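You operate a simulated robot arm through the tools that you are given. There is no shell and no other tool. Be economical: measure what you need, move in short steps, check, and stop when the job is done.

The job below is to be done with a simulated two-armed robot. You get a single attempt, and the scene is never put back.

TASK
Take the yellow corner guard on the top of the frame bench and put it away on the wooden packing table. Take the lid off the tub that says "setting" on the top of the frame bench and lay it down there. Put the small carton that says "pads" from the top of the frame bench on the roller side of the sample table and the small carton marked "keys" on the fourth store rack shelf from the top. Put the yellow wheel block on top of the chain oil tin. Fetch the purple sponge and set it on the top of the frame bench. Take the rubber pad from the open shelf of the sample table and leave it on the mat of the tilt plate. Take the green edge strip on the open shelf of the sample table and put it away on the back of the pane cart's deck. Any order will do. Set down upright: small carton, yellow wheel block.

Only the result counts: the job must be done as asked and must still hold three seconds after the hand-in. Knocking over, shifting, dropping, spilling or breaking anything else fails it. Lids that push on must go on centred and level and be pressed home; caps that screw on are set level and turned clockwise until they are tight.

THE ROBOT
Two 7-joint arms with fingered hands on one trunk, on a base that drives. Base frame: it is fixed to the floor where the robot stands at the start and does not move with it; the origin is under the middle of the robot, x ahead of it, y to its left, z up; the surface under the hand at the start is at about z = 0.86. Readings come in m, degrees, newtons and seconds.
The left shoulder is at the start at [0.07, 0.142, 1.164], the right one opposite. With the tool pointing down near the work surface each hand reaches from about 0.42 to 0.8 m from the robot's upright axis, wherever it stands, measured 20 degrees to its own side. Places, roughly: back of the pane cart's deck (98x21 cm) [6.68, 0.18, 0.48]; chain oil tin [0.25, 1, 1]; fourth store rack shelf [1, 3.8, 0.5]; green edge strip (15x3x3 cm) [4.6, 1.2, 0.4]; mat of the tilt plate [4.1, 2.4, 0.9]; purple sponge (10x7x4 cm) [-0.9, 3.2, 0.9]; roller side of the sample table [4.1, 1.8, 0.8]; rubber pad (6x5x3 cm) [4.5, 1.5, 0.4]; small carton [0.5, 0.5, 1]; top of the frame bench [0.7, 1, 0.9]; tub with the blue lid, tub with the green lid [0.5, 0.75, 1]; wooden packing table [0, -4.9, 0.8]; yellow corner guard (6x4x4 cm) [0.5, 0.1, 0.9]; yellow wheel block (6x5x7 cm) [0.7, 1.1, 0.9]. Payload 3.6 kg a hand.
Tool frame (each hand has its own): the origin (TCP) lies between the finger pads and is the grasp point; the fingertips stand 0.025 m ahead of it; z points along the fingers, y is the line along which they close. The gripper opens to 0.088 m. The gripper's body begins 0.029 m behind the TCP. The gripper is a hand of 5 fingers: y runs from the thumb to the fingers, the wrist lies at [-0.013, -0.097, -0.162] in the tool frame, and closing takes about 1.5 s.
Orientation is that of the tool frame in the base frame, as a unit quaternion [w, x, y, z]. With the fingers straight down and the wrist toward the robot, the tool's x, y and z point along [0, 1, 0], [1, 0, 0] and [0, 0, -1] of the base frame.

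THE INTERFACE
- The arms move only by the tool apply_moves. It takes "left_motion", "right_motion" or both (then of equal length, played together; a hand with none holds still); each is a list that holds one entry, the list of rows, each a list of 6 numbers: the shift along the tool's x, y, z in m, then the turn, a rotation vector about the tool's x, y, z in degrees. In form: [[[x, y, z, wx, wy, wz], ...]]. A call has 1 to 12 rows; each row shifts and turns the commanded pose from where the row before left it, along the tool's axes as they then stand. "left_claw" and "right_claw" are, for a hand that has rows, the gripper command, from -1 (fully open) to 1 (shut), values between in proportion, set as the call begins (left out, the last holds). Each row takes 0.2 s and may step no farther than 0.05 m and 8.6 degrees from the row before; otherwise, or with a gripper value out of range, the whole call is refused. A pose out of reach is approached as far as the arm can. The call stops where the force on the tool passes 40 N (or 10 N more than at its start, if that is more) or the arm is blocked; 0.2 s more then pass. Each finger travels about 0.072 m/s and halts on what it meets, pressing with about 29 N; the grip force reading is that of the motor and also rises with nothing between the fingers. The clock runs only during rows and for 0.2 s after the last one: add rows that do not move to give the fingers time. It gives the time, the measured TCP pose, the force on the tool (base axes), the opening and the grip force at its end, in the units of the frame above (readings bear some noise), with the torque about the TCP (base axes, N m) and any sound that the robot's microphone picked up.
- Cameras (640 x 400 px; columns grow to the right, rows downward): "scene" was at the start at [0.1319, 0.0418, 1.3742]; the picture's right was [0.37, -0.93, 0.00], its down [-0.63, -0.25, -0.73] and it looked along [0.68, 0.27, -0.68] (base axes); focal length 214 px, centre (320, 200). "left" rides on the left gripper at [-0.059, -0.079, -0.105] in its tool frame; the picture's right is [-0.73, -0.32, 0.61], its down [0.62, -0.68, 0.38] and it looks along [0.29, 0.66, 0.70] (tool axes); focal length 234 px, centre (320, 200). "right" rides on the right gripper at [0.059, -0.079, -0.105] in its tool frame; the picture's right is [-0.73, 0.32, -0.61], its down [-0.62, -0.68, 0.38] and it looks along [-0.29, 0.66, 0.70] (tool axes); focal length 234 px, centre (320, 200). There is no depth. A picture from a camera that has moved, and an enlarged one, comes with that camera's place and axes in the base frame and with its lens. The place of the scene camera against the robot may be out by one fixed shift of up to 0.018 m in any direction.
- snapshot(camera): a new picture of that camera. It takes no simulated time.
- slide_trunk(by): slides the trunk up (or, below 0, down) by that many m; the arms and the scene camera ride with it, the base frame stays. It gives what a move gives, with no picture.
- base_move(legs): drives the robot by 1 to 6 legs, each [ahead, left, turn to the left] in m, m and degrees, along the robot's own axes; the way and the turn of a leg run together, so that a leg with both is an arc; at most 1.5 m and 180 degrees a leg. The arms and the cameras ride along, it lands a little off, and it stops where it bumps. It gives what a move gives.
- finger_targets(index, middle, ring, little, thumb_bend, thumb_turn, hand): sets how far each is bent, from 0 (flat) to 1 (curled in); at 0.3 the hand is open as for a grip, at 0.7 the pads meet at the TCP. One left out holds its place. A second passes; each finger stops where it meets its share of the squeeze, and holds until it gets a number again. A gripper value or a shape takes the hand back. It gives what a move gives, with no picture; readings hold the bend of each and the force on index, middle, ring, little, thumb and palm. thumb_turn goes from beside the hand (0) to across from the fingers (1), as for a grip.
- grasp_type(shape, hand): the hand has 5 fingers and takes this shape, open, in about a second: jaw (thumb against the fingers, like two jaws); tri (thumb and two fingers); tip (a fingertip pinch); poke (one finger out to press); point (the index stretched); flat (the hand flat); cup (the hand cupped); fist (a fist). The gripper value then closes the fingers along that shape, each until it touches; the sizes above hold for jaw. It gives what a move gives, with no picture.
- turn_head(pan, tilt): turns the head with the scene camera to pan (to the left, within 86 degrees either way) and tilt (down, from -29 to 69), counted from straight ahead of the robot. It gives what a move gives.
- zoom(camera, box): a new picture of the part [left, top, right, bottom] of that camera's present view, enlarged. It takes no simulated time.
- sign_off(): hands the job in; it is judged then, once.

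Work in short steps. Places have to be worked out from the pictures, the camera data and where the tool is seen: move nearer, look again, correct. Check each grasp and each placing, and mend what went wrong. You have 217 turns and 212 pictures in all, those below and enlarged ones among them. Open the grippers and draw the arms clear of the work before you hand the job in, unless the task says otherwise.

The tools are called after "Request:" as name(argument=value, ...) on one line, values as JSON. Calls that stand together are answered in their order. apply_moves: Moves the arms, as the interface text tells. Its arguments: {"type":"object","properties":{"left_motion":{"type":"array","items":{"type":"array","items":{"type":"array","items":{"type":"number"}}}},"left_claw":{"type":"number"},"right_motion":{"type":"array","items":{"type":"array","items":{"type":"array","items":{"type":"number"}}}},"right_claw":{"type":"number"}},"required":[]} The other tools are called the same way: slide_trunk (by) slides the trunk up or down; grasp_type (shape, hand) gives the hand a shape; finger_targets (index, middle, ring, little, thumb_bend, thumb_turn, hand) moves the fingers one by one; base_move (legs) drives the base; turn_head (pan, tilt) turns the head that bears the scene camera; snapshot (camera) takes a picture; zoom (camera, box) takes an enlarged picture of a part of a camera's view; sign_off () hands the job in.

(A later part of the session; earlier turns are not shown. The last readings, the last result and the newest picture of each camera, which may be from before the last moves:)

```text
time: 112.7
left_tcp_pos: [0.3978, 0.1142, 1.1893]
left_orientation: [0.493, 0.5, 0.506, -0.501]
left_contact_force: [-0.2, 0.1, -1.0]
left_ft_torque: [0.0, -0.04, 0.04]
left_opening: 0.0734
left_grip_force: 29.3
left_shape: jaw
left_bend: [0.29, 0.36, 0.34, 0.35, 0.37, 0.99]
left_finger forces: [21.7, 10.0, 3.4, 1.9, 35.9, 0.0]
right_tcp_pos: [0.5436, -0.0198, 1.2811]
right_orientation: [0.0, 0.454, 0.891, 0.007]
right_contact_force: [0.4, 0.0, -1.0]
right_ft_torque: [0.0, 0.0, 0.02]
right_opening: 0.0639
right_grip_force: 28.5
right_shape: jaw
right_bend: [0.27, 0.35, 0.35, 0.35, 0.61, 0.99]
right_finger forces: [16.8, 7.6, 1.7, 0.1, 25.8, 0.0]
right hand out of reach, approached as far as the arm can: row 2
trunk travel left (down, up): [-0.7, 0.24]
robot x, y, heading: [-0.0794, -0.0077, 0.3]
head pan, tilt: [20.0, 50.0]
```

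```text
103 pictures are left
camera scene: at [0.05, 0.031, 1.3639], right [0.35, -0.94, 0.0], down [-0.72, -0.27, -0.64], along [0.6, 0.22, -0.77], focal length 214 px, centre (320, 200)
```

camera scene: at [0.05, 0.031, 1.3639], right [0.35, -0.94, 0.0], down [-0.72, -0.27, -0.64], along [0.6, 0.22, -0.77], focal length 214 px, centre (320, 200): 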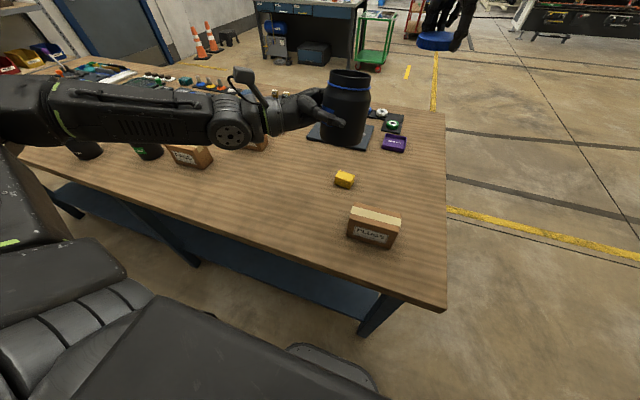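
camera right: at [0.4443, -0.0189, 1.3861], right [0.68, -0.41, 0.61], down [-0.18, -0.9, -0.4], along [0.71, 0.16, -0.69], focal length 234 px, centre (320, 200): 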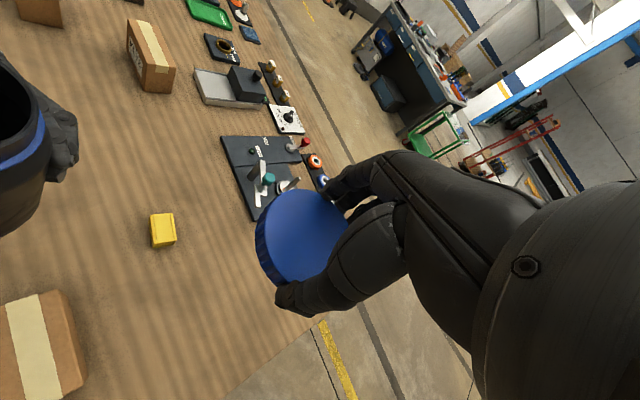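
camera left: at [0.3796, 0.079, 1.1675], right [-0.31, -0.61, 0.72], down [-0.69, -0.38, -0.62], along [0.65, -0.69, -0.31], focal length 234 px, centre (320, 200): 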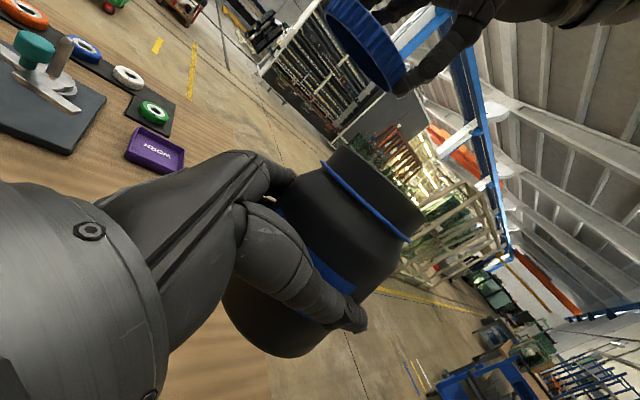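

Area under the right TCP (0.544,−0.02) is bare. Descend with the lid.

Request:
apply_moves(right_motion=[[[0, 0, 0.045, 0, 0, 0], [0, 0, 0.045, 0, 0, 0], [0, 0, 0.045, 0, 0, 0], [0, 0, 0.045, 0, 0, 0], [0, 0, 0.045, 0, 0, 0], [0, 0, 0.045, 0, 0, 0], [0, 0, 0.045, 0, 0, 0], [0, 0, 0.04, 0, 0, 0], [0, 0, 0.015, 0, 0, 0], [0, 0, 0, 0, 0, 0]]])

Request:
snapshot(camera="right")

Request:
zoom(camera="scene", box=[320, 100, 480, 220])

```text
time: 114.9
left_tcp_pos: [0.3971, 0.1166, 1.1893]
left_orientation: [0.493, 0.499, 0.507, -0.501]
left_contact_force: [-0.7, 0.0, -2.5]
left_ft_torque: [0.03, -0.01, -0.01]
left_opening: 0.0734
left_grip_force: 29.3
left_shape: jaw
left_bend: [0.29, 0.36, 0.34, 0.35, 0.37, 0.99]
left_finger forces: [21.7, 10.0, 3.4, 2.0, 36.0, 0.0]
right_tcp_pos: [0.5457, -0.0147, 0.9093]
right_orientation: [-0.001, 0.452, 0.892, 0.005]
right_contact_force: [-0.3, 0.2, -1.0]
right_ft_torque: [0.01, 0.01, 0.02]
right_opening: 0.0635
right_grip_force: 29.6
right_shape: jaw
right_bend: [0.27, 0.35, 0.36, 0.35, 0.62, 0.99]
right_finger forces: [17.1, 7.5, 1.4, 0.0, 25.6, 0.1]
trunk travel left (down, up): [-0.7, 0.24]
robot x, y, heading: [-0.0782, -0.0053, 0.4]
head pan, tilt: [20.0, 50.0]
```

```text
102 pictures are left
camera right: at [0.4457, -0.0142, 1.0145], right [0.69, -0.4, 0.6], down [-0.18, -0.9, -0.39], along [0.7, 0.16, -0.69], focal length 234 px, centre (320, 200)
```

right: 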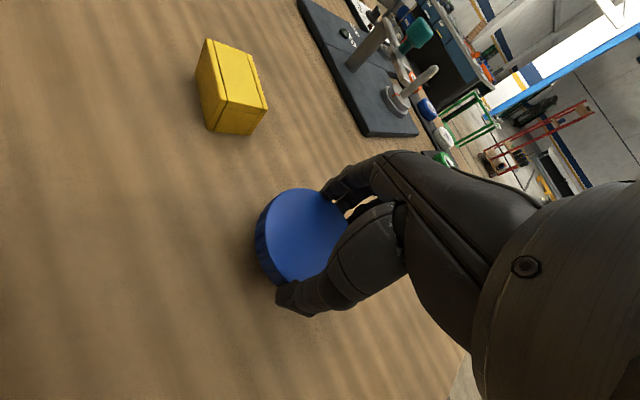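

```text
3.33 times, centred on (400, 160) of scene
camera zoom: at [0.0495, 0.0321, 1.3639], right [0.35, -0.94, 0.0], down [-0.72, -0.27, -0.64], along [0.6, 0.22, -0.77], focal length 715 px, centre (53, 333)
```

zoom: 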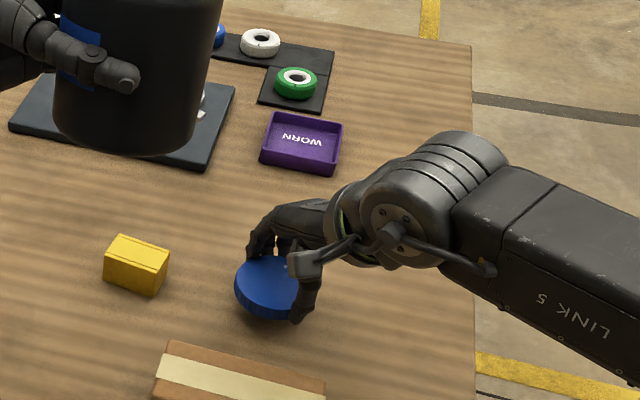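

Lower in small steps until contact.

Request:
apply_moves(right_motion=[[[0, 0, 0.005, 0, 0, 0], [0, 0, 0.004, 0, 0, 0], [0, 0, 0.004, 0, 0, 0], [0, 0, 0, 0, 0, 0]]])

```text
time: 115.9
left_tcp_pos: [0.3969, 0.1161, 1.1879]
left_orientation: [0.494, 0.5, 0.505, -0.501]
left_contact_force: [-0.3, -0.4, -2.2]
left_ft_torque: [0.05, -0.01, -0.01]
left_opening: 0.0734
left_grip_force: 29.2
left_shape: jaw
left_bend: [0.29, 0.36, 0.34, 0.35, 0.37, 0.99]
left_finger forces: [21.6, 10.1, 3.4, 2.0, 36.0, 0.0]
right_tcp_pos: [0.5452, -0.0138, 0.8973]
right_orientation: [-0.001, 0.452, 0.892, 0.005]
right_contact_force: [0.1, 0.5, -0.4]
right_ft_torque: [-0.02, 0.02, 0.0]
right_opening: 0.0637
right_grip_force: 28.5
right_shape: jaw
right_bend: [0.27, 0.35, 0.36, 0.35, 0.62, 0.99]
right_finger forces: [17.0, 7.5, 1.4, 0.0, 25.6, 0.0]
trunk travel left (down, up): [-0.7, 0.24]
robot x, y, heading: [-0.0769, -0.0063, 0.6]
head pan, tilt: [20.0, 50.0]
```

Request:
apply_moves(right_motion=[[[0, 0, 0.003, 0, 0, 0], [0, 0, 0.003, 0, 0, 0], [0, 0, 0.003, 0, 0, 0], [0, 0, 0, 0, 0, 0]]])

Request:
zoom(camera="right", box=[220, 160, 380, 340])

```text
time: 116.9
left_tcp_pos: [0.3979, 0.1162, 1.1893]
left_orientation: [0.494, 0.499, 0.506, -0.501]
left_contact_force: [0.2, 0.3, -1.4]
left_ft_torque: [0.03, -0.01, -0.01]
left_opening: 0.0738
left_grip_force: 29.1
left_shape: jaw
left_bend: [0.29, 0.36, 0.34, 0.35, 0.37, 0.99]
left_finger forces: [21.6, 10.0, 3.4, 2.0, 35.8, 0.1]
right_tcp_pos: [0.5456, -0.0144, 0.8895]
right_orientation: [-0.001, 0.452, 0.892, 0.005]
right_contact_force: [-1.0, 0.4, 0.2]
right_ft_torque: [0.01, 0.03, -0.01]
right_opening: 0.0635
right_grip_force: 29.4
right_shape: jaw
right_bend: [0.27, 0.35, 0.36, 0.35, 0.62, 0.99]
right_finger forces: [17.0, 7.5, 1.4, 0.0, 25.7, 0.0]
trunk travel left (down, up): [-0.7, 0.24]
robot x, y, heading: [-0.0762, -0.0034, 0.3]
head pan, tilt: [20.0, 50.0]
```

```text
2.22 times, centred on (300, 250) of right
camera zoom: at [0.4464, -0.0137, 0.9939], right [0.69, -0.4, 0.61], down [-0.18, -0.9, -0.39], along [0.7, 0.16, -0.69], focal length 520 px, centre (364, 89)
```

zoom: 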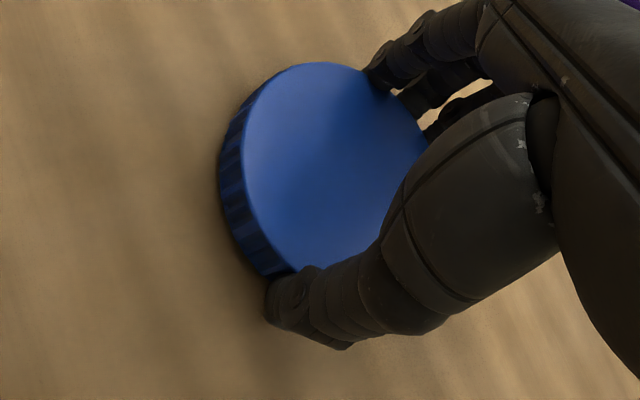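

Request:
apply_moves(right_motion=[[[0, 0, 0.002, 0, 0, 0], [0, 0, 0.002, 0, 0, 0], [0, 0, 0.0015, 0, 0, 0], [0, 0, 0, 0, 0, 0]]])

```text
time: 117.9
left_tcp_pos: [0.3943, 0.1157, 1.1914]
left_orientation: [0.494, 0.5, 0.505, -0.501]
left_contact_force: [-0.2, -1.0, -2.7]
left_ft_torque: [0.03, -0.01, 0.03]
left_opening: 0.0737
left_grip_force: 28.7
left_shape: jaw
left_bend: [0.29, 0.36, 0.34, 0.35, 0.37, 0.99]
left_finger forces: [21.7, 10.0, 3.4, 1.9, 35.9, 0.0]
right_tcp_pos: [0.5445, -0.0138, 0.8861]
right_orientation: [0.0, 0.452, 0.892, 0.007]
right_contact_force: [3.7, -0.8, 18.2]
right_ft_torque: [-0.22, 0.24, 0.0]
right_opening: 0.0631
right_grip_force: 29.5
right_shape: jaw
right_bend: [0.27, 0.34, 0.35, 0.35, 0.62, 1.0]
right_finger forces: [16.9, 8.6, 2.4, 0.0, 40.4, 0.0]
trunk travel left (down, up): [-0.7, 0.24]
robot x, y, heading: [-0.0801, -0.004, 0.2]
head pan, tilt: [20.0, 50.0]
```

Contact. Ease up 2 mm, open, rise.

Request:
apply_moves(right_motion=[[[0, 0, -0.002, 0, 0, 0], [0, 0, 0, 0, 0, 0], [0, 0, 0, 0, 0, 0], [0, 0, 0, 0, 0, 0], [0, 0, 0, 0, 0, 0], [0, 0, -0.02, 0, 0, 0], [0, 0, -0.045, 0, 0, 0], [0, 0, -0.045, 0, 0, 0], [0, 0, -0.045, 0, 0, 0], [0, 0, -0.045, 0, 0, 0], [0, 0, -0.045, 0, 0, 0], [0, 0, -0.045, 0, 0, 0]]], right_claw=-1)

Request:
apply_moves(right_motion=[[[0, 0, -0.045, 0, 0, 0], [0, 0, -0.045, 0, 0, 0], [0, 0, -0.04, 0, 0, 7.5], [0, 0, 0, 0, 0, 7.5], [0, 0, 0, 0, 0, 7.5], [0, 0, 0, 0, 0, 7.5], [0, 0, 0, 0, 0, 6], [0, 0, 0, 0, 0, 0]]])

Request:
snapshot(camera="scene")

Request:
snapshot(camera="right")

```text
time: 120.5
left_tcp_pos: [0.396, 0.1176, 1.1881]
left_orientation: [0.494, 0.499, 0.505, -0.502]
left_contact_force: [-0.3, -0.3, -1.9]
left_ft_torque: [0.06, -0.03, 0.0]
left_opening: 0.0731
left_grip_force: 28.6
left_shape: jaw
left_bend: [0.29, 0.36, 0.34, 0.35, 0.37, 0.99]
left_finger forces: [21.6, 10.1, 3.4, 2.1, 35.8, 0.0]
right_tcp_pos: [0.5415, -0.0165, 1.1773]
right_orientation: [0.0, 0.452, 0.892, 0.005]
right_contact_force: [0.2, 0.2, 0.1]
right_ft_torque: [0.01, -0.01, -0.02]
right_opening: 0.088
right_grip_force: 0.0
right_shape: jaw
right_bend: [0.3, 0.3, 0.3, 0.3, 0.3, 0.98]
right_finger forces: [0.0, 0.0, 0.0, 0.0, 0.0, 0.0]
trunk travel left (down, up): [-0.7, 0.24]
robot x, y, heading: [-0.0786, -0.0088, 0.3]
head pan, tilt: [20.0, 50.0]
```

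```text
time: 122.3
left_tcp_pos: [0.3982, 0.1162, 1.1882]
left_orientation: [0.493, 0.5, 0.505, -0.502]
left_contact_force: [1.1, -0.7, -1.6]
left_ft_torque: [0.02, -0.01, -0.03]
left_opening: 0.0736
left_grip_force: 28.8
left_shape: jaw
left_bend: [0.29, 0.36, 0.34, 0.35, 0.37, 0.99]
left_finger forces: [21.5, 10.1, 3.5, 2.1, 35.9, 0.1]
right_tcp_pos: [0.5417, -0.0196, 1.3056]
right_orientation: [-0.003, 0.707, 0.708, 0.004]
right_contact_force: [-0.7, 0.0, 0.0]
right_ft_torque: [0.0, 0.01, -0.07]
right_opening: 0.0876
right_grip_force: 0.1
right_shape: jaw
right_bend: [0.3, 0.3, 0.3, 0.3, 0.3, 0.98]
right_finger forces: [0.1, 0.1, 0.0, 0.1, 0.1, 0.0]
trunk travel left (down, up): [-0.7, 0.24]
robot x, y, heading: [-0.074, -0.0062, 0.3]
head pan, tilt: [20.0, 50.0]
```

```text
99 pictures are left
camera scene: at [0.0497, 0.0319, 1.3639], right [0.35, -0.94, 0.0], down [-0.72, -0.27, -0.64], along [0.6, 0.22, -0.77], focal length 214 px, centre (320, 200)
```

scene: 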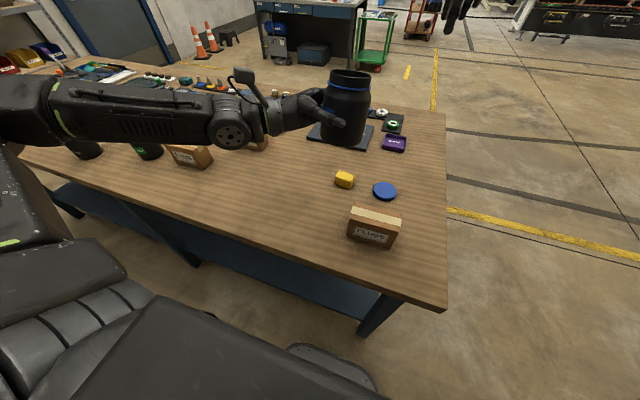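

```text
98 pictures are left
camera right: at [0.4636, 0.0388, 1.4112], right [0.32, -0.73, 0.6], down [-0.68, -0.62, -0.39], along [0.66, -0.28, -0.7], focal length 234 px, centre (320, 200)
```

right: 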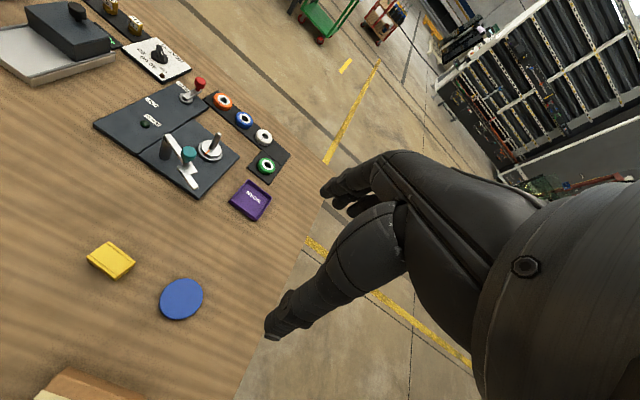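

Lid is laid. Now hand the tub over to the right hand (grip at the neck from above) so it can be set down. Bring both back to the meeting place.

Request:
apply_moves(left_motion=[[[0, 0, 0.03, 0, 0, 0], [0.03, 0.02, 0.03, 0, 0, 0], [0.03, 0.02, 0.02, 0, 0, 0], [0.02, 0.02, 0.03, 0, 0, 0], [0, 0, 0.03, 0, 0, 0], [0, 0, 0, 0, 0, 0], [0, 0, 0, 0, 0, 0], [0, 0, 0, 0, 0, 0], [0, 0, 0, 0, 0, 0]]], right_motion=[[[0, 0, 0, 0, 0, 0], [0, 0, 0, 0, 0, 0], [0, 0, 0, 0, 0, 0], [0, 0, 0, 0, 0, 0], [0, -0.03, 0, 0, 0, 0], [0, -0.03, 0, 0, 0, 0], [-0.016, -0.02, 0.02, 0, 0, 0], [0, 0, 0.03, 0, 0, 0], [0, 0, 0, 0, 0, 0]]])

Request:
snapshot(camera="right")

```text
time: 124.3
left_tcp_pos: [0.4563, -0.0209, 1.1054]
left_orientation: [0.494, 0.499, 0.505, -0.502]
left_contact_force: [0.0, 0.7, -1.8]
left_ft_torque: [0.07, 0.02, 0.04]
left_opening: 0.0733
left_grip_force: 29.1
left_shape: jaw
left_bend: [0.29, 0.36, 0.34, 0.35, 0.37, 0.99]
left_finger forces: [21.3, 10.1, 3.4, 1.8, 35.7, 0.0]
right_tcp_pos: [0.4638, -0.034, 1.2553]
right_orientation: [-0.003, 0.705, 0.709, 0.004]
right_contact_force: [-0.3, 0.1, 0.8]
right_ft_torque: [0.01, 0.0, 0.03]
right_opening: 0.0878
right_grip_force: 0.1
right_shape: jaw
right_bend: [0.3, 0.3, 0.3, 0.3, 0.3, 0.98]
right_finger forces: [0.0, 0.0, 0.1, 0.0, 0.0, 0.0]
trunk travel left (down, up): [-0.7, 0.24]
robot x, y, heading: [-0.0739, -0.0016, 0.6]
head pan, tilt: [20.0, 50.0]
```

```text
97 pictures are left
camera right: at [0.3837, 0.0249, 1.3612], right [0.32, -0.73, 0.6], down [-0.68, -0.62, -0.39], along [0.66, -0.28, -0.7], focal length 234 px, centre (320, 200)
```

right: 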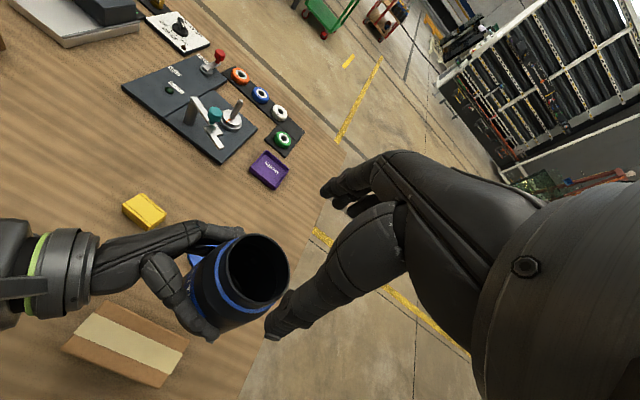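

The neck is right below the TCP. Descend to z≈1.158, close right, then check.

Request:
apply_moves(right_motion=[[[0, 0.003, 0.04, 0, 0, 0], [0, 0, 0.03, 0, 0, 0], [0, 0, 0.016, 0, 0, 0], [0, 0, 0.01, 0, 0, 0], [0, 0, 0, 0, 0, 0]]])

Request:
apply_moves(right_motion=[[[0, 0, 0, 0, 0, 0], [0, 0, 0, 0, 0, 0], [0, 0, 0, 0, 0, 0], [0, 0, 0, 0, 0, 0], [0, 0, 0, 0, 0, 0], [0, 0, 0, 0, 0, 0]]], right_claw=1)

Request:
snapshot(camera="right")

```text
time: 125.5
left_tcp_pos: [0.457, -0.0226, 1.105]
left_orientation: [0.493, 0.499, 0.506, -0.502]
left_contact_force: [0.6, 0.6, -1.7]
left_ft_torque: [0.01, 0.02, -0.02]
left_opening: 0.0734
left_grip_force: 29.1
left_shape: jaw
left_bend: [0.29, 0.36, 0.34, 0.35, 0.37, 0.99]
left_finger forces: [21.4, 10.1, 3.5, 1.9, 35.6, 0.1]
right_tcp_pos: [0.4666, -0.0343, 1.1595]
right_orientation: [-0.003, 0.706, 0.708, 0.005]
right_contact_force: [-0.6, 0.2, -0.1]
right_ft_torque: [0.04, -0.01, 0.02]
right_opening: 0.0878
right_grip_force: 0.1
right_shape: jaw
right_bend: [0.3, 0.3, 0.3, 0.3, 0.3, 0.98]
right_finger forces: [0.0, 0.1, 0.0, 0.1, 0.0, 0.0]
trunk travel left (down, up): [-0.7, 0.24]
robot x, y, heading: [-0.0787, -0.0064, 0.2]
head pan, tilt: [20.0, 50.0]
```

```text
time: 126.9
left_tcp_pos: [0.4578, -0.022, 1.1058]
left_orientation: [0.494, 0.5, 0.505, -0.501]
left_contact_force: [2.2, -0.4, -2.3]
left_ft_torque: [-0.02, -0.19, 0.02]
left_opening: 0.0737
left_grip_force: 29.0
left_shape: jaw
left_bend: [0.29, 0.36, 0.34, 0.35, 0.37, 1.0]
left_finger forces: [21.0, 10.6, 4.0, 3.2, 35.7, 0.0]
right_tcp_pos: [0.4674, -0.0338, 1.1593]
right_orientation: [-0.002, 0.705, 0.709, 0.005]
right_contact_force: [-2.0, -0.8, 1.0]
right_ft_torque: [0.02, 0.3, -0.03]
right_opening: 0.0636
right_grip_force: 29.1
right_shape: jaw
right_bend: [0.74, 0.43, 0.46, 0.43, 0.32, 0.98]
right_finger forces: [13.3, 7.6, 3.0, 0.0, 24.5, 0.0]
trunk travel left (down, up): [-0.7, 0.24]
robot x, y, heading: [-0.0756, -0.007, 0.6]
head pan, tilt: [20.0, 50.0]
```

```text
96 pictures are left
camera right: at [0.3881, 0.0243, 1.2643], right [0.32, -0.73, 0.6], down [-0.68, -0.62, -0.39], along [0.66, -0.28, -0.7], focal length 234 px, centre (320, 200)
```

right: 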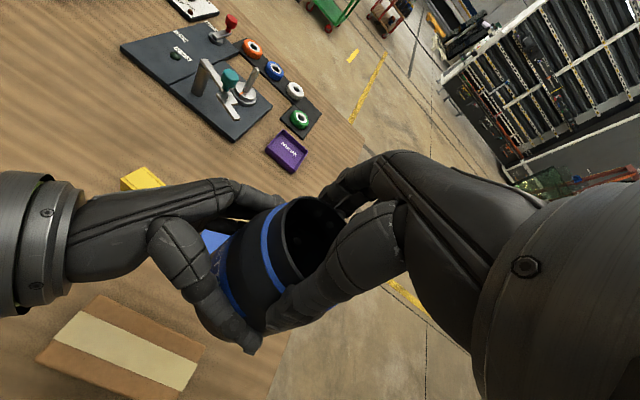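

Right holds the neck. Open the left and retreat along its fingers.

Request:
apply_moves(left_motion=[[[0, 0, 0, 0, 0, 0], [0, 0, 0, 0, 0, 0], [0, 0, 0, 0, 0, 0], [0, 0, 0, 0, 0, 0], [0, 0, -0.03, 0, 0, 0], [0, 0, -0.03, 0, 0, 0], [0, 0, -0.03, 0, 0, 0], [-0.02, -0.02, -0.03, 0, 0, 0], [-0.03, -0.02, -0.03, 0, 0, 0], [-0.03, -0.02, 0, 0, 0, 0], [0, 0, 0, 0, 0, 0]]], left_claw=-1)

Request:
snapshot(camera="scene")

```text
time: 129.3
left_tcp_pos: [0.3994, 0.1235, 1.1894]
left_orientation: [0.493, 0.499, 0.507, -0.502]
left_contact_force: [0.2, 0.2, 0.7]
left_ft_torque: [0.0, 0.01, 0.0]
left_opening: 0.088
left_grip_force: 0.1
left_shape: jaw
left_bend: [0.3, 0.3, 0.3, 0.3, 0.3, 0.98]
left_finger forces: [0.1, 0.1, 0.0, 0.0, 0.1, 0.0]
right_tcp_pos: [0.4688, -0.0333, 1.1586]
right_orientation: [-0.003, 0.705, 0.709, 0.005]
right_contact_force: [-0.4, 0.1, 0.6]
right_ft_torque: [0.02, -0.03, -0.01]
right_opening: 0.0636
right_grip_force: 28.9
right_shape: jaw
right_bend: [0.74, 0.43, 0.46, 0.43, 0.33, 0.97]
right_finger forces: [14.3, 9.1, 3.4, 0.1, 23.2, 0.1]
trunk travel left (down, up): [-0.7, 0.24]
robot x, y, heading: [-0.081, -0.004, 0.2]
head pan, tilt: [20.0, 50.0]
```

```text
95 pictures are left
camera scene: at [0.0502, 0.0322, 1.3638], right [0.35, -0.94, 0.0], down [-0.72, -0.27, -0.64], along [0.6, 0.22, -0.77], focal length 214 px, centre (320, 200)
```

scene: 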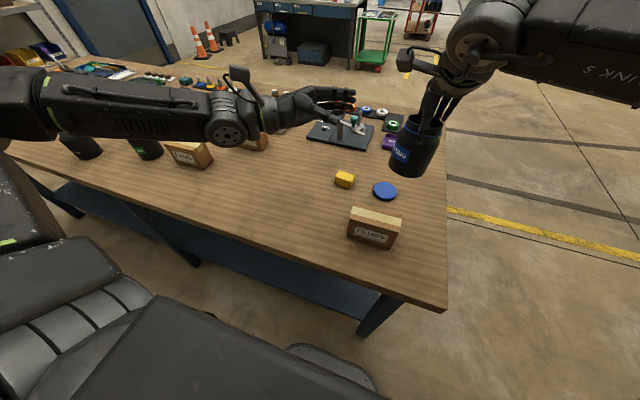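

Drive left 0.45 m to return the tub near its original spot, and descend most of the way.

Request:
base_move(legs=[[0, 0.45, 0]])

Request:
apply_moves(right_motion=[[[0.03, -0.02, 0, 0, 0, 0], [0.02, -0.02, 0.02, 0, 0, 0], [0, 0, 0.04, 0, 0, 0], [0, 0, 0.04, 0, 0, 0], [0, 0, 0.03, 0, 0, 0], [0, 0, 0.02, 0, 0, 0], [0, 0, 0, 0, 0, 0]]])

Request:
zoom(camera="scene", box=[240, 80, 480, 240])

```text
time: 132.0
left_tcp_pos: [0.4, 0.564, 1.1911]
left_orientation: [-0.491, -0.502, -0.503, 0.504]
left_contact_force: [0.0, 0.1, -0.9]
left_ft_torque: [-0.03, 0.0, -0.02]
left_opening: 0.0881
left_grip_force: 0.0
left_shape: jaw
left_bend: [0.3, 0.3, 0.3, 0.3, 0.3, 0.98]
left_finger forces: [0.0, 0.1, 0.0, 0.1, 0.1, 0.1]
right_tcp_pos: [0.4681, 0.4057, 1.1576]
right_orientation: [-0.003, 0.71, 0.704, 0.005]
right_contact_force: [-0.5, 0.0, 0.5]
right_ft_torque: [0.0, -0.08, -0.01]
right_opening: 0.0633
right_grip_force: 29.1
right_shape: jaw
right_bend: [0.74, 0.43, 0.46, 0.43, 0.34, 0.97]
right_finger forces: [13.6, 9.7, 4.1, 0.0, 23.2, 0.0]
trunk travel left (down, up): [-0.7, 0.24]
robot x, y, heading: [-0.0759, 0.4427, -0.2]
head pan, tilt: [20.0, 50.0]
```

```text
time: 133.6
left_tcp_pos: [0.4004, 0.5647, 1.1901]
left_orientation: [-0.49, -0.503, -0.502, 0.504]
left_contact_force: [-0.1, 0.0, 0.4]
left_ft_torque: [0.0, -0.01, 0.0]
left_opening: 0.0878
left_grip_force: 0.1
left_shape: jaw
left_bend: [0.3, 0.3, 0.3, 0.3, 0.3, 0.98]
left_finger forces: [0.1, 0.0, 0.0, 0.0, 0.0, 0.0]
right_tcp_pos: [0.4278, 0.4574, 1.0084]
right_orientation: [-0.003, 0.71, 0.704, 0.005]
right_contact_force: [0.4, 0.2, 0.2]
right_ft_torque: [-0.03, -0.01, -0.03]
right_opening: 0.0631
right_grip_force: 29.3
right_shape: jaw
right_bend: [0.74, 0.43, 0.46, 0.43, 0.34, 0.97]
right_finger forces: [13.4, 9.6, 4.4, 0.0, 23.3, 0.1]
trunk travel left (down, up): [-0.7, 0.24]
robot x, y, heading: [-0.0779, 0.4412, -0.3]
head pan, tilt: [20.0, 50.0]
```

```text
2.50 times, centred on (360, 160) of scene
camera zoom: at [0.0492, 0.4771, 1.364], right [0.34, -0.94, 0.0], down [-0.72, -0.26, -0.64], along [0.61, 0.22, -0.77], focal length 536 px, centre (220, 300)
```

zoom: 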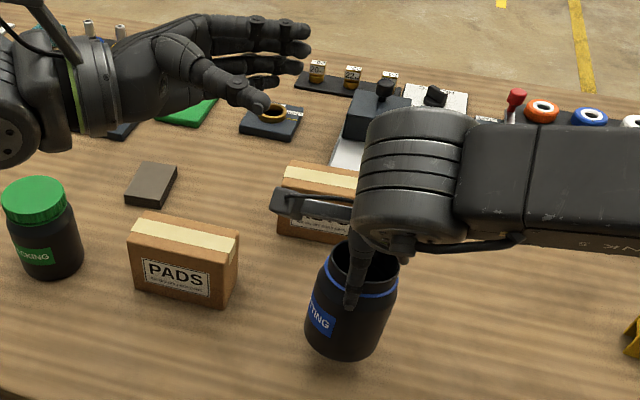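

Lower slowly to contact.

Request:
apply_moves(right_motion=[[[0, 0, 0.006, 0, 0, 0], [0, 0, 0.005, 0, 0, 0], [0, 0, 0.005, 0, 0, 0], [0, 0, 0.004, 0, 0, 0], [0, 0, 0, 0, 0, 0]]])

```text
time: 134.8
left_tcp_pos: [0.399, 0.566, 1.1908]
left_orientation: [-0.49, -0.503, -0.503, 0.505]
left_contact_force: [1.2, 0.0, -0.3]
left_ft_torque: [0.02, 0.0, 0.02]
left_opening: 0.0882
left_grip_force: 0.0
left_shape: jaw
left_bend: [0.3, 0.3, 0.3, 0.3, 0.3, 0.98]
left_finger forces: [0.1, 0.0, 0.0, 0.1, 0.0, 0.0]
right_tcp_pos: [0.4289, 0.4565, 0.9881]
right_orientation: [-0.002, 0.71, 0.704, 0.005]
right_contact_force: [-0.4, -0.1, 0.2]
right_ft_torque: [0.02, -0.02, -0.02]
right_opening: 0.0633
right_grip_force: 29.0
right_shape: jaw
right_bend: [0.74, 0.43, 0.46, 0.43, 0.35, 0.97]
right_finger forces: [13.3, 9.7, 4.3, 0.0, 23.5, 0.1]
trunk travel left (down, up): [-0.7, 0.24]
robot x, y, heading: [-0.0753, 0.4388, -0.2]
head pan, tilt: [20.0, 50.0]
```

Request:
apply_moves(right_motion=[[[0, 0, 0.004, 0, 0, 0], [0, 0, 0.004, 0, 0, 0], [0, 0, 0.003, 0, 0, 0], [0, 0, 0, 0, 0, 0]]])

Request:
zoom(camera="scene", box=[240, 80, 480, 240])

```text
time: 135.8
left_tcp_pos: [0.4012, 0.5648, 1.1901]
left_orientation: [-0.491, -0.503, -0.503, 0.504]
left_contact_force: [-0.3, -0.2, -0.5]
left_ft_torque: [-0.03, 0.0, 0.01]
left_opening: 0.0882
left_grip_force: 0.1
left_shape: jaw
left_bend: [0.3, 0.3, 0.3, 0.3, 0.3, 0.98]
left_finger forces: [0.0, 0.1, 0.1, 0.0, 0.0, 0.0]
right_tcp_pos: [0.4284, 0.4579, 0.9765]
right_orientation: [-0.003, 0.71, 0.704, 0.005]
right_contact_force: [0.5, -0.2, 0.9]
right_ft_torque: [0.03, -0.02, -0.01]
right_opening: 0.0628
right_grip_force: 29.0
right_shape: jaw
right_bend: [0.74, 0.43, 0.46, 0.43, 0.35, 0.97]
right_finger forces: [13.2, 9.7, 4.4, 0.0, 23.5, 0.0]
trunk travel left (down, up): [-0.7, 0.24]
robot x, y, heading: [-0.0784, 0.4416, -0.4]
head pan, tilt: [20.0, 50.0]
```

```text
2.50 times, centred on (360, 160) of scene
camera zoom: at [0.0496, 0.477, 1.3639], right [0.34, -0.94, 0.0], down [-0.72, -0.26, -0.64], along [0.6, 0.22, -0.77], focal length 536 px, centre (220, 300)
```

zoom: 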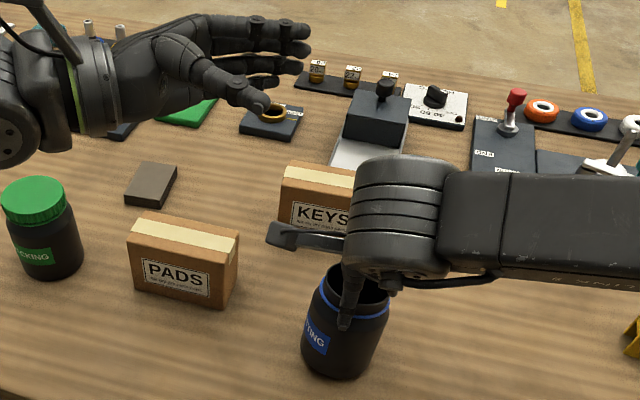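

Nearly vertical; continue lowering.

Request:
apply_moves(right_motion=[[[0, 0, 0.004, 0, 0, 0], [0, 0, 0.004, 0, 0, 0], [0, 0, 0.003, 0, 0, 0], [0, 0, 0, 0, 0, 0]]])

```text
time: 136.8
left_tcp_pos: [0.3947, 0.5653, 1.1921]
left_orientation: [0.492, 0.504, 0.501, -0.503]
left_contact_force: [0.7, 0.0, -1.2]
left_ft_torque: [0.04, -0.01, 0.01]
left_opening: 0.0881
left_grip_force: 0.1
left_shape: jaw
left_bend: [0.3, 0.3, 0.3, 0.3, 0.3, 0.98]
left_finger forces: [0.0, 0.1, 0.0, 0.0, 0.0, 0.0]
right_tcp_pos: [0.4252, 0.4579, 0.9723]
right_orientation: [0.001, 0.71, 0.704, 0.009]
right_contact_force: [1.0, 1.8, 38.6]
right_ft_torque: [-0.05, -0.61, 0.02]
right_opening: 0.0635
right_grip_force: 29.3
right_shape: jaw
right_bend: [0.74, 0.41, 0.46, 0.43, 0.34, 0.97]
right_finger forces: [19.0, 12.5, 5.2, 0.1, 30.9, 0.0]
trunk travel left (down, up): [-0.7, 0.24]
robot x, y, heading: [-0.0771, 0.4409, -0.4]
head pan, tilt: [20.0, 50.0]
```

Seated hard; ease up 6 mm, open, rise clear.

Request:
apply_moves(right_motion=[[[0, 0, -0.003, 0, 0, 0], [0, 0, -0.003, 0, 0, 0], [0, 0, 0, 0, 0, 0]]])

Request:
apply_moves(right_motion=[[[0, 0, 0, 0, 0, 0], [0, 0, 0, 0, 0, 0], [0, 0, 0, 0, 0, 0], [0, 0, 0, 0, 0, 0], [0, 0, -0.02, 0, 0, 0], [0, 0, -0.03, 0, 0, 0], [0, 0, -0.04, 0, 0, 0], [0, 0, -0.045, 0, 0, 0], [0, 0, -0.045, 0, 0, 0], [0, 0, 0, 0, 0, 0]]], right_claw=-1)

Request:
snapshot(camera="scene")

```text
time: 137.6
left_tcp_pos: [0.3991, 0.5646, 1.189]
left_orientation: [-0.491, -0.503, -0.502, 0.504]
left_contact_force: [0.1, 0.0, -0.2]
left_ft_torque: [0.04, -0.01, 0.01]
left_opening: 0.0882
left_grip_force: 0.3
left_shape: jaw
left_bend: [0.3, 0.3, 0.3, 0.3, 0.3, 0.98]
left_finger forces: [0.1, 0.0, 0.1, 0.0, 0.0, 0.0]
right_tcp_pos: [0.4265, 0.4577, 0.973]
right_orientation: [-0.002, 0.711, 0.704, 0.003]
right_contact_force: [0.4, 1.3, 8.5]
right_ft_torque: [0.06, -0.28, 0.05]
right_opening: 0.0635
right_grip_force: 28.6
right_shape: jaw
right_bend: [0.74, 0.42, 0.46, 0.43, 0.35, 0.97]
right_finger forces: [16.3, 9.2, 4.2, 0.0, 24.2, 0.1]
trunk travel left (down, up): [-0.7, 0.24]
robot x, y, heading: [-0.0752, 0.4406, -0.2]
head pan, tilt: [20.0, 50.0]
```

```text
time: 139.8
left_tcp_pos: [0.4015, 0.5653, 1.1894]
left_orientation: [-0.49, -0.503, -0.502, 0.505]
left_contact_force: [0.2, 0.2, 0.7]
left_ft_torque: [0.01, 0.03, 0.0]
left_opening: 0.0882
left_grip_force: 0.0
left_shape: jaw
left_bend: [0.3, 0.3, 0.3, 0.3, 0.3, 0.98]
left_finger forces: [0.0, 0.1, 0.0, 0.0, 0.1, 0.0]
right_tcp_pos: [0.4286, 0.4608, 1.1562]
right_orientation: [-0.002, 0.71, 0.704, 0.005]
right_contact_force: [-1.1, -0.4, -0.8]
right_ft_torque: [0.02, 0.01, -0.01]
right_opening: 0.0879
right_grip_force: 0.1
right_shape: jaw
right_bend: [0.3, 0.3, 0.3, 0.3, 0.3, 0.97]
right_finger forces: [0.1, 0.0, 0.0, 0.0, 0.1, 0.1]
trunk travel left (down, up): [-0.7, 0.24]
robot x, y, heading: [-0.079, 0.4397, -0.1]
head pan, tilt: [20.0, 50.0]
```

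```text
92 pictures are left
camera scene: at [0.05, 0.4768, 1.3639], right [0.34, -0.94, 0.0], down [-0.72, -0.26, -0.64], along [0.6, 0.22, -0.77], focal length 214 px, centre (320, 200)
```

scene: 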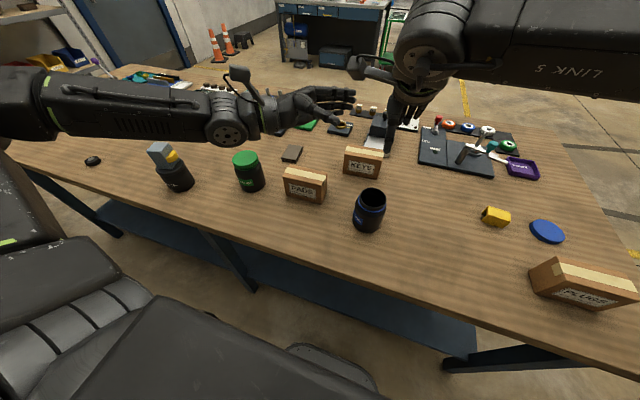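

Tub upright, lid laid. Next the cartons: drive left 0.16, rotate the left hand back to fingers-down, and bring right over KEYS (≈0.616,0.537) and left near PADS (≈0.466,0.669).

Request:
base_move(legs=[[0, 0.16, 0]])

Request:
apply_moves(left_motion=[[[0, 0, 0, 0, 8.2, 0], [0, 0, 0, 0, 8.2, 0], [0, 0, 0, 0, 8.2, 0], [0, 0, 0, 0, 8.2, 0], [0, 0, 0, 0, 8.2, 0], [0, 0, 0, 0, 8.2, 0], [0, 0, 0, 0, 8.2, 0], [0, 0, 0, 0, 8.2, 0], [0, 0, 0, 0, 8.2, 0], [0, 0, 0, 0, 8.2, 0], [0, 0, 0, 0, 7, 0], [0, 0, 0, 0, 0, 0]]], right_motion=[[[-0.016, 0.037, 0, 0, 0, 0], [-0.017, 0.037, 0, 0, 0, 0], [-0.017, 0.037, 0, 0, 0, 0], [-0.017, 0.037, 0, 0, 0, 0], [-0.016, 0.037, 0, 0, 0, 0], [0, 0, 0.04, 0, 0, 0], [0, 0, 0.04, 0, 0, 0], [0, 0, 0, 0, 0, 0], [0, 0, 0, 0, 0, 0], [0, 0, 0, 0, 0, 0], [0, 0, 0, 0, 0, 0], [0, 0, 0, 0, 0, 0]]])

Request:
snapshot(camera="right")

Request:
snapshot(camera="left")

```text
time: 141.2
left_tcp_pos: [0.4002, 0.7248, 1.1893]
left_orientation: [-0.49, -0.503, -0.502, 0.505]
left_contact_force: [-0.6, -0.3, 0.5]
left_ft_torque: [0.01, 0.02, 0.03]
left_opening: 0.0881
left_grip_force: 0.2
left_shape: jaw
left_bend: [0.3, 0.3, 0.3, 0.3, 0.3, 0.98]
left_finger forces: [0.0, 0.1, 0.1, 0.0, 0.0, 0.0]
right_tcp_pos: [0.4289, 0.6203, 1.1549]
right_orientation: [-0.003, 0.71, 0.704, 0.006]
right_contact_force: [-0.2, -0.3, 0.4]
right_ft_torque: [-0.01, 0.0, 0.02]
right_opening: 0.0878
right_grip_force: 0.1
right_shape: jaw
right_bend: [0.3, 0.3, 0.3, 0.3, 0.3, 0.97]
right_finger forces: [0.0, 0.0, 0.0, 0.0, 0.0, 0.0]
trunk travel left (down, up): [-0.7, 0.24]
robot x, y, heading: [-0.0752, 0.602, -0.5]
head pan, tilt: [20.0, 50.0]
```

```text
time: 143.8
left_tcp_pos: [0.3914, 0.9824, 1.0713]
left_orientation: [0.005, 0.718, 0.696, -0.013]
left_contact_force: [-0.5, -0.1, 0.1]
left_ft_torque: [0.0, -0.01, -0.02]
left_opening: 0.0881
left_grip_force: 0.1
left_shape: jaw
left_bend: [0.3, 0.3, 0.3, 0.3, 0.3, 0.98]
left_finger forces: [0.1, 0.0, 0.1, 0.0, 0.1, 0.0]
left hand out of reach, approached as far as the arm can: row 6, 7, 8, 9, 10, 11
right_tcp_pos: [0.614, 0.5394, 1.0768]
right_orientation: [-0.003, 0.71, 0.704, 0.006]
right_contact_force: [0.0, -0.8, -0.6]
right_ft_torque: [-0.02, 0.0, 0.02]
right_opening: 0.088
right_grip_force: 0.0
right_shape: jaw
right_bend: [0.3, 0.3, 0.3, 0.3, 0.3, 0.97]
right_finger forces: [0.0, 0.0, 0.0, 0.1, 0.0, 0.0]
trunk travel left (down, up): [-0.7, 0.24]
robot x, y, heading: [-0.0807, 0.6021, -0.3]
head pan, tilt: [20.0, 50.0]
```

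```text
91 pictures are left
camera right: at [0.5357, 0.5985, 1.182], right [0.32, -0.74, 0.6], down [-0.69, -0.61, -0.39], along [0.66, -0.29, -0.7], focal length 234 px, centre (320, 200)
```

right: 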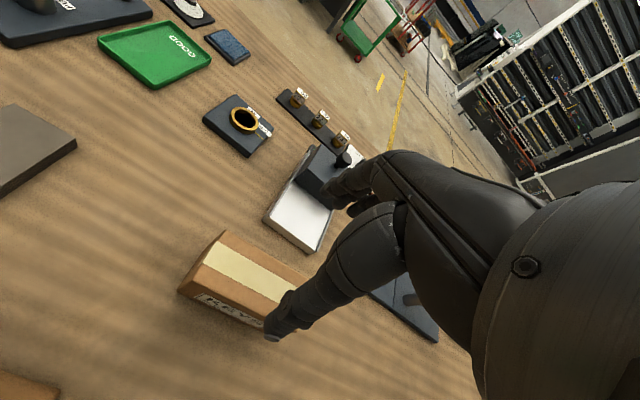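

```text
90 pictures are left
camera left: at [0.3116, 0.928, 1.1797], right [-0.35, -0.73, -0.58], down [-0.67, 0.64, -0.39], along [0.66, 0.25, -0.71], focal length 234 px, centre (320, 200)
```

left: 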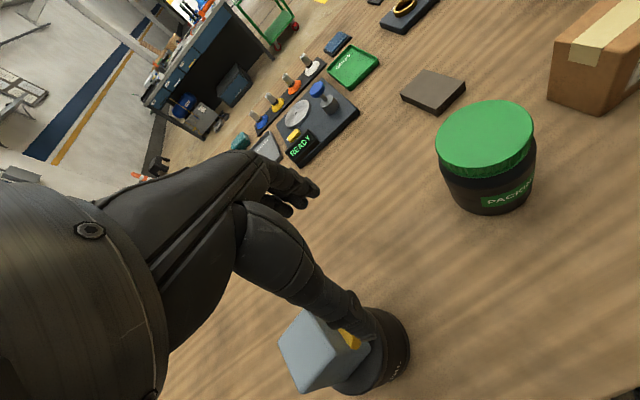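

The left hand drifted near the tin but the block still stands. Raise it first, then move over PADS; right: yaw 8°, center on KEYS, and descend partway.

Request:
apply_moves(left_motion=[[[0, 0.02, -0.04, 0, 0, 0], [0, 0.02, -0.04, 0, 0, 0], [0, 0.02, -0.04, 0, 0, 0], [-0.045, 0.015, 0, 0, 0, 0], [-0.045, 0, 0, 0, 0, 0], [-0.045, 0, 0, 0, 0, 0], [-0.045, 0, 0, 0, 0, 0], [-0.045, 0, 0, 0, 0, 0], [-0.045, 0, 0, 0, 0, 0], [-0.043, 0, 0, 0, 0, 0], [0, 0, 0, 0, 0, 0]]], right_motion=[[[-0.014, 0.005, 0, 0, 0, -8], [0, 0, 0.03, 0, 0, 0], [0, 0, 0.03, 0, 0, 0], [0, 0, 0.03, 0, 0, 0], [0, 0, 0.012, 0, 0, 0], [0, 0, 0, 0, 0, 0], [0, 0, 0, 0, 0, 0], [0, 0, 0, 0, 0, 0], [0, 0, 0, 0, 0, 0], [0, 0, 0, 0, 0, 0], [0, 0, 0, 0, 0, 0]]])

Request:
snapshot(camera="right")

Request:
snapshot(camera="left")

```text
time: 146.2
left_tcp_pos: [0.4698, 0.999, 1.1843]
left_orientation: [-0.001, 0.713, 0.701, -0.009]
left_contact_force: [-0.9, 0.0, 0.0]
left_ft_torque: [0.0, -0.02, -0.02]
left_opening: 0.0883
left_grip_force: 0.1
left_shape: jaw
left_bend: [0.3, 0.3, 0.3, 0.3, 0.3, 0.98]
left_finger forces: [0.0, 0.0, 0.0, 0.0, 0.0, 0.0]
left hand out of reach, approached as far as the arm can: row 1, 3, 4, 5, 6, 7, 8, 9, 10
right_tcp_pos: [0.6193, 0.5256, 0.9733]
right_orientation: [-0.002, 0.66, 0.752, 0.005]
right_contact_force: [0.3, 0.4, 0.8]
right_ft_torque: [-0.02, -0.03, -0.01]
right_opening: 0.0876
right_grip_force: 0.1
right_shape: jaw
right_bend: [0.3, 0.3, 0.3, 0.3, 0.3, 0.97]
right_finger forces: [0.0, 0.0, 0.0, 0.0, 0.0, 0.0]
trunk travel left (down, up): [-0.7, 0.24]
robot x, y, heading: [-0.0769, 0.6049, -0.4]
head pan, tilt: [20.0, 50.0]
```

```text
89 pictures are left
camera right: at [0.533, 0.5741, 1.0788], right [0.41, -0.68, 0.6], down [-0.59, -0.7, -0.39], along [0.69, -0.19, -0.7], focal length 234 px, centre (320, 200)
```

right: 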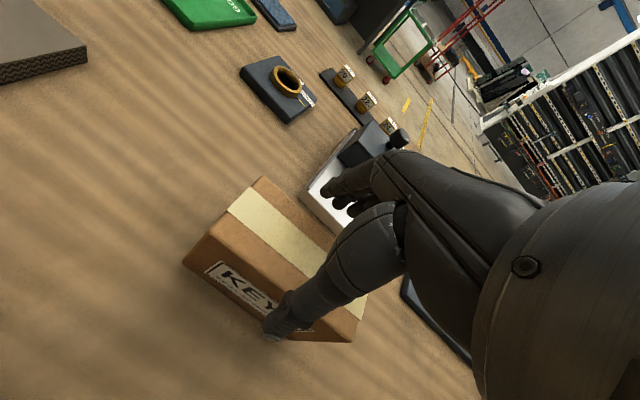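

```text
88 pictures are left
camera left: at [0.3911, 0.9421, 1.2926], right [-0.35, -0.73, -0.59], down [-0.67, 0.63, -0.38], along [0.65, 0.27, -0.71], focal length 234 px, centre (320, 200)
```

left: 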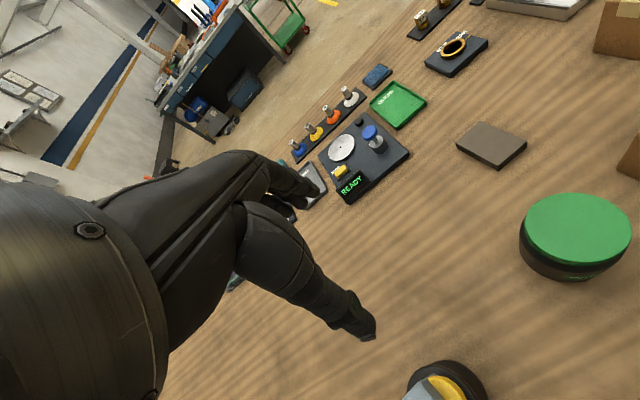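

The left arm is stuck in an awkward branch; first KEYS with the right. Carton spans x 0.588–0.639, y 0.463–0.578, top 0.945. Correct to (0.613,0.52), yaw ≈2°, descend to 0.922 and grip.

Request:
apply_moves(right_motion=[[[0, 0, -0.012, 0, 0, 5.5], [-0.006, -0.006, 0, 0, 0, 0], [0, 0, 0.02, 0, 0, 0], [0, 0, 0.02, 0, 0, 0], [0, 0, 0.023, 0, 0, 0], [0, 0, 0, 0, 0, 0]]])

Request:
apply_moves(right_motion=[[[0, 0, 0, 0, 0, 0], [0, 0, 0, 0, 0, 0], [0, 0, 0, 0, 0, 0], [0, 0, 0, 0, 0, 0], [0, 0, 0, 0, 0, 0], [0, 0, 0, 0, 0, 0], [0, 0, -0.02, 0, 0, 0], [0, 0, -0.03, 0, 0, 0], [0, 0, 0, 0, 0, 0]]], right_claw=1)

Request:
snapshot(camera="right")

```text
time: 147.6
left_tcp_pos: [0.4703, 0.9993, 1.1859]
left_orientation: [0.0, 0.714, 0.7, -0.009]
left_contact_force: [0.5, 0.1, 0.2]
left_ft_torque: [0.02, 0.02, 0.01]
left_opening: 0.088
left_grip_force: 0.1
left_shape: jaw
left_bend: [0.3, 0.3, 0.3, 0.3, 0.3, 0.98]
left_finger forces: [0.0, 0.0, 0.0, 0.1, 0.0, 0.0]
right_tcp_pos: [0.614, 0.5195, 0.9218]
right_orientation: [-0.002, 0.695, 0.719, 0.006]
right_contact_force: [4.3, 1.1, 10.4]
right_ft_torque: [-0.14, -0.19, 0.01]
right_opening: 0.0878
right_grip_force: 0.1
right_shape: jaw
right_bend: [0.29, 0.3, 0.3, 0.29, 0.3, 0.97]
right_finger forces: [4.7, 0.0, 0.1, 4.3, 0.8, 0.0]
trunk travel left (down, up): [-0.7, 0.24]
robot x, y, heading: [-0.0775, 0.6005, -0.2]
head pan, tilt: [20.0, 50.0]
```

```text
time: 149.6
left_tcp_pos: [0.4707, 0.9989, 1.185]
left_orientation: [-0.001, 0.714, 0.7, -0.009]
left_contact_force: [-0.2, 0.0, -0.8]
left_ft_torque: [0.05, -0.02, -0.03]
left_opening: 0.0878
left_grip_force: 0.0
left_shape: jaw
left_bend: [0.3, 0.3, 0.3, 0.3, 0.3, 0.98]
left_finger forces: [0.0, 0.0, 0.0, 0.1, 0.0, 0.1]
right_tcp_pos: [0.6153, 0.5182, 0.969]
right_orientation: [-0.003, 0.695, 0.719, 0.004]
right_contact_force: [0.4, -0.2, -1.8]
right_ft_torque: [0.01, 0.03, 0.02]
right_opening: 0.0571
right_grip_force: 28.8
right_shape: jaw
right_bend: [0.32, 0.43, 0.38, 0.32, 0.57, 0.98]
right_finger forces: [13.1, 11.5, 3.1, 3.2, 29.4, 0.1]
trunk travel left (down, up): [-0.7, 0.24]
robot x, y, heading: [-0.0742, 0.5987, -0.2]
head pan, tilt: [20.0, 50.0]
```

```text
87 pictures are left
camera right: at [0.5345, 0.5744, 1.0757], right [0.35, -0.72, 0.6], down [-0.66, -0.64, -0.39], along [0.67, -0.26, -0.7], focal length 234 px, centre (320, 200)
```

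right: 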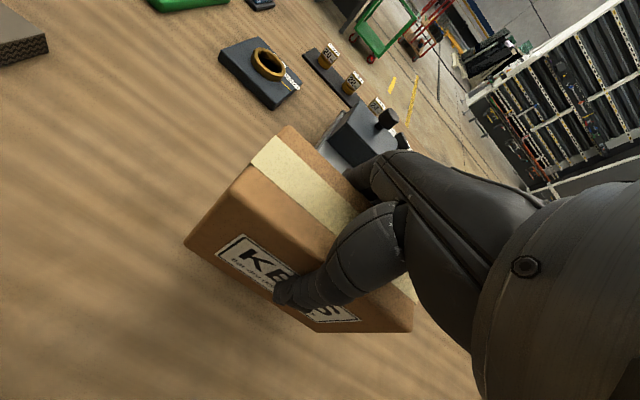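

KEYS is held. Raise it, and inspect the left arm's posture.

Request:
apply_moves(right_motion=[[[0, 0, -0.045, 0, 0, 0], [0, 0, -0.045, 0, 0, 0], [0, -0.03, -0.04, 0, 0, 0], [0, -0.04, -0.02, 0, 0, 0], [0, -0.04, 0, 0, 0, 0]]], left_motion=[[[0, 0, -0.04, 0, 0, 0], [0, 0, -0.04, 0, 0, 0], [0, -0.04, 0, 0, 0, 0], [0, -0.04, 0, 0, 0, 0], [0, 0, 0, 0, 0, 0]]])

Request:
turn_head(pan=50, tilt=35)

Request:
snapshot(camera="scene")

```text
time: 150.8
left_tcp_pos: [0.3905, 1.0095, 1.2681]
left_orientation: [-0.003, 0.714, 0.7, -0.008]
left_contact_force: [-0.9, -0.1, 1.0]
left_ft_torque: [0.02, 0.01, 0.02]
left_opening: 0.088
left_grip_force: 0.1
left_shape: jaw
left_bend: [0.3, 0.3, 0.3, 0.3, 0.3, 0.98]
left_finger forces: [0.0, 0.1, 0.0, 0.1, 0.0, 0.0]
left hand out of reach, approached as far as the arm can: row 2
right_tcp_pos: [0.5068, 0.5105, 1.1188]
right_orientation: [-0.003, 0.694, 0.72, 0.005]
right_contact_force: [0.5, -0.3, -2.5]
right_ft_torque: [-0.04, -0.02, 0.01]
right_opening: 0.0568
right_grip_force: 28.9
right_shape: jaw
right_bend: [0.32, 0.43, 0.39, 0.33, 0.57, 0.97]
right_finger forces: [12.9, 11.4, 3.1, 3.3, 29.4, 0.1]
trunk travel left (down, up): [-0.7, 0.24]
robot x, y, heading: [-0.0792, 0.6036, -0.2]
head pan, tilt: [20.0, 50.0]
```

```text
time: 151.7
left_tcp_pos: [0.3905, 1.0091, 1.2668]
left_orientation: [-0.001, 0.714, 0.7, -0.008]
left_contact_force: [0.1, 0.3, -0.5]
left_ft_torque: [0.01, 0.01, -0.02]
left_opening: 0.0881
left_grip_force: 0.0
left_shape: jaw
left_bend: [0.3, 0.3, 0.3, 0.3, 0.3, 0.98]
left_finger forces: [0.1, 0.1, 0.1, 0.0, 0.1, 0.0]
right_tcp_pos: [0.5073, 0.5122, 1.1189]
right_orientation: [-0.002, 0.694, 0.72, 0.005]
right_contact_force: [1.2, -0.1, -2.4]
right_ft_torque: [0.0, 0.01, 0.01]
right_opening: 0.0572
right_grip_force: 28.7
right_shape: jaw
right_bend: [0.32, 0.43, 0.39, 0.33, 0.57, 0.97]
right_finger forces: [12.8, 11.4, 3.3, 3.2, 29.4, 0.0]
trunk travel left (down, up): [-0.7, 0.24]
robot x, y, heading: [-0.0761, 0.5989, -0.4]
head pan, tilt: [50.0, 35.0]
```

```text
86 pictures are left
camera scene: at [0.0346, 0.68, 1.3856], right [0.76, -0.65, 0.0], down [-0.37, -0.44, -0.82], along [0.53, 0.62, -0.57], focal length 214 px, centre (320, 200)
```

scene: 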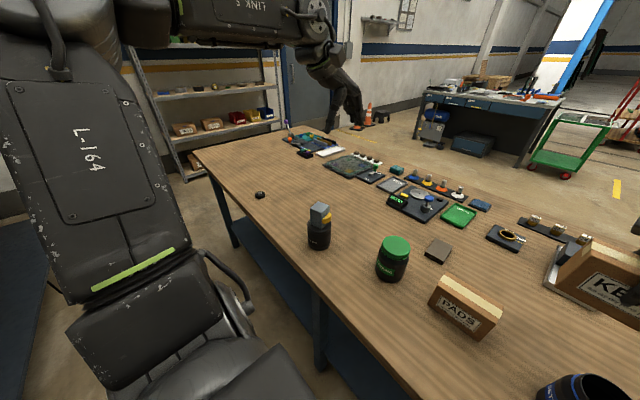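

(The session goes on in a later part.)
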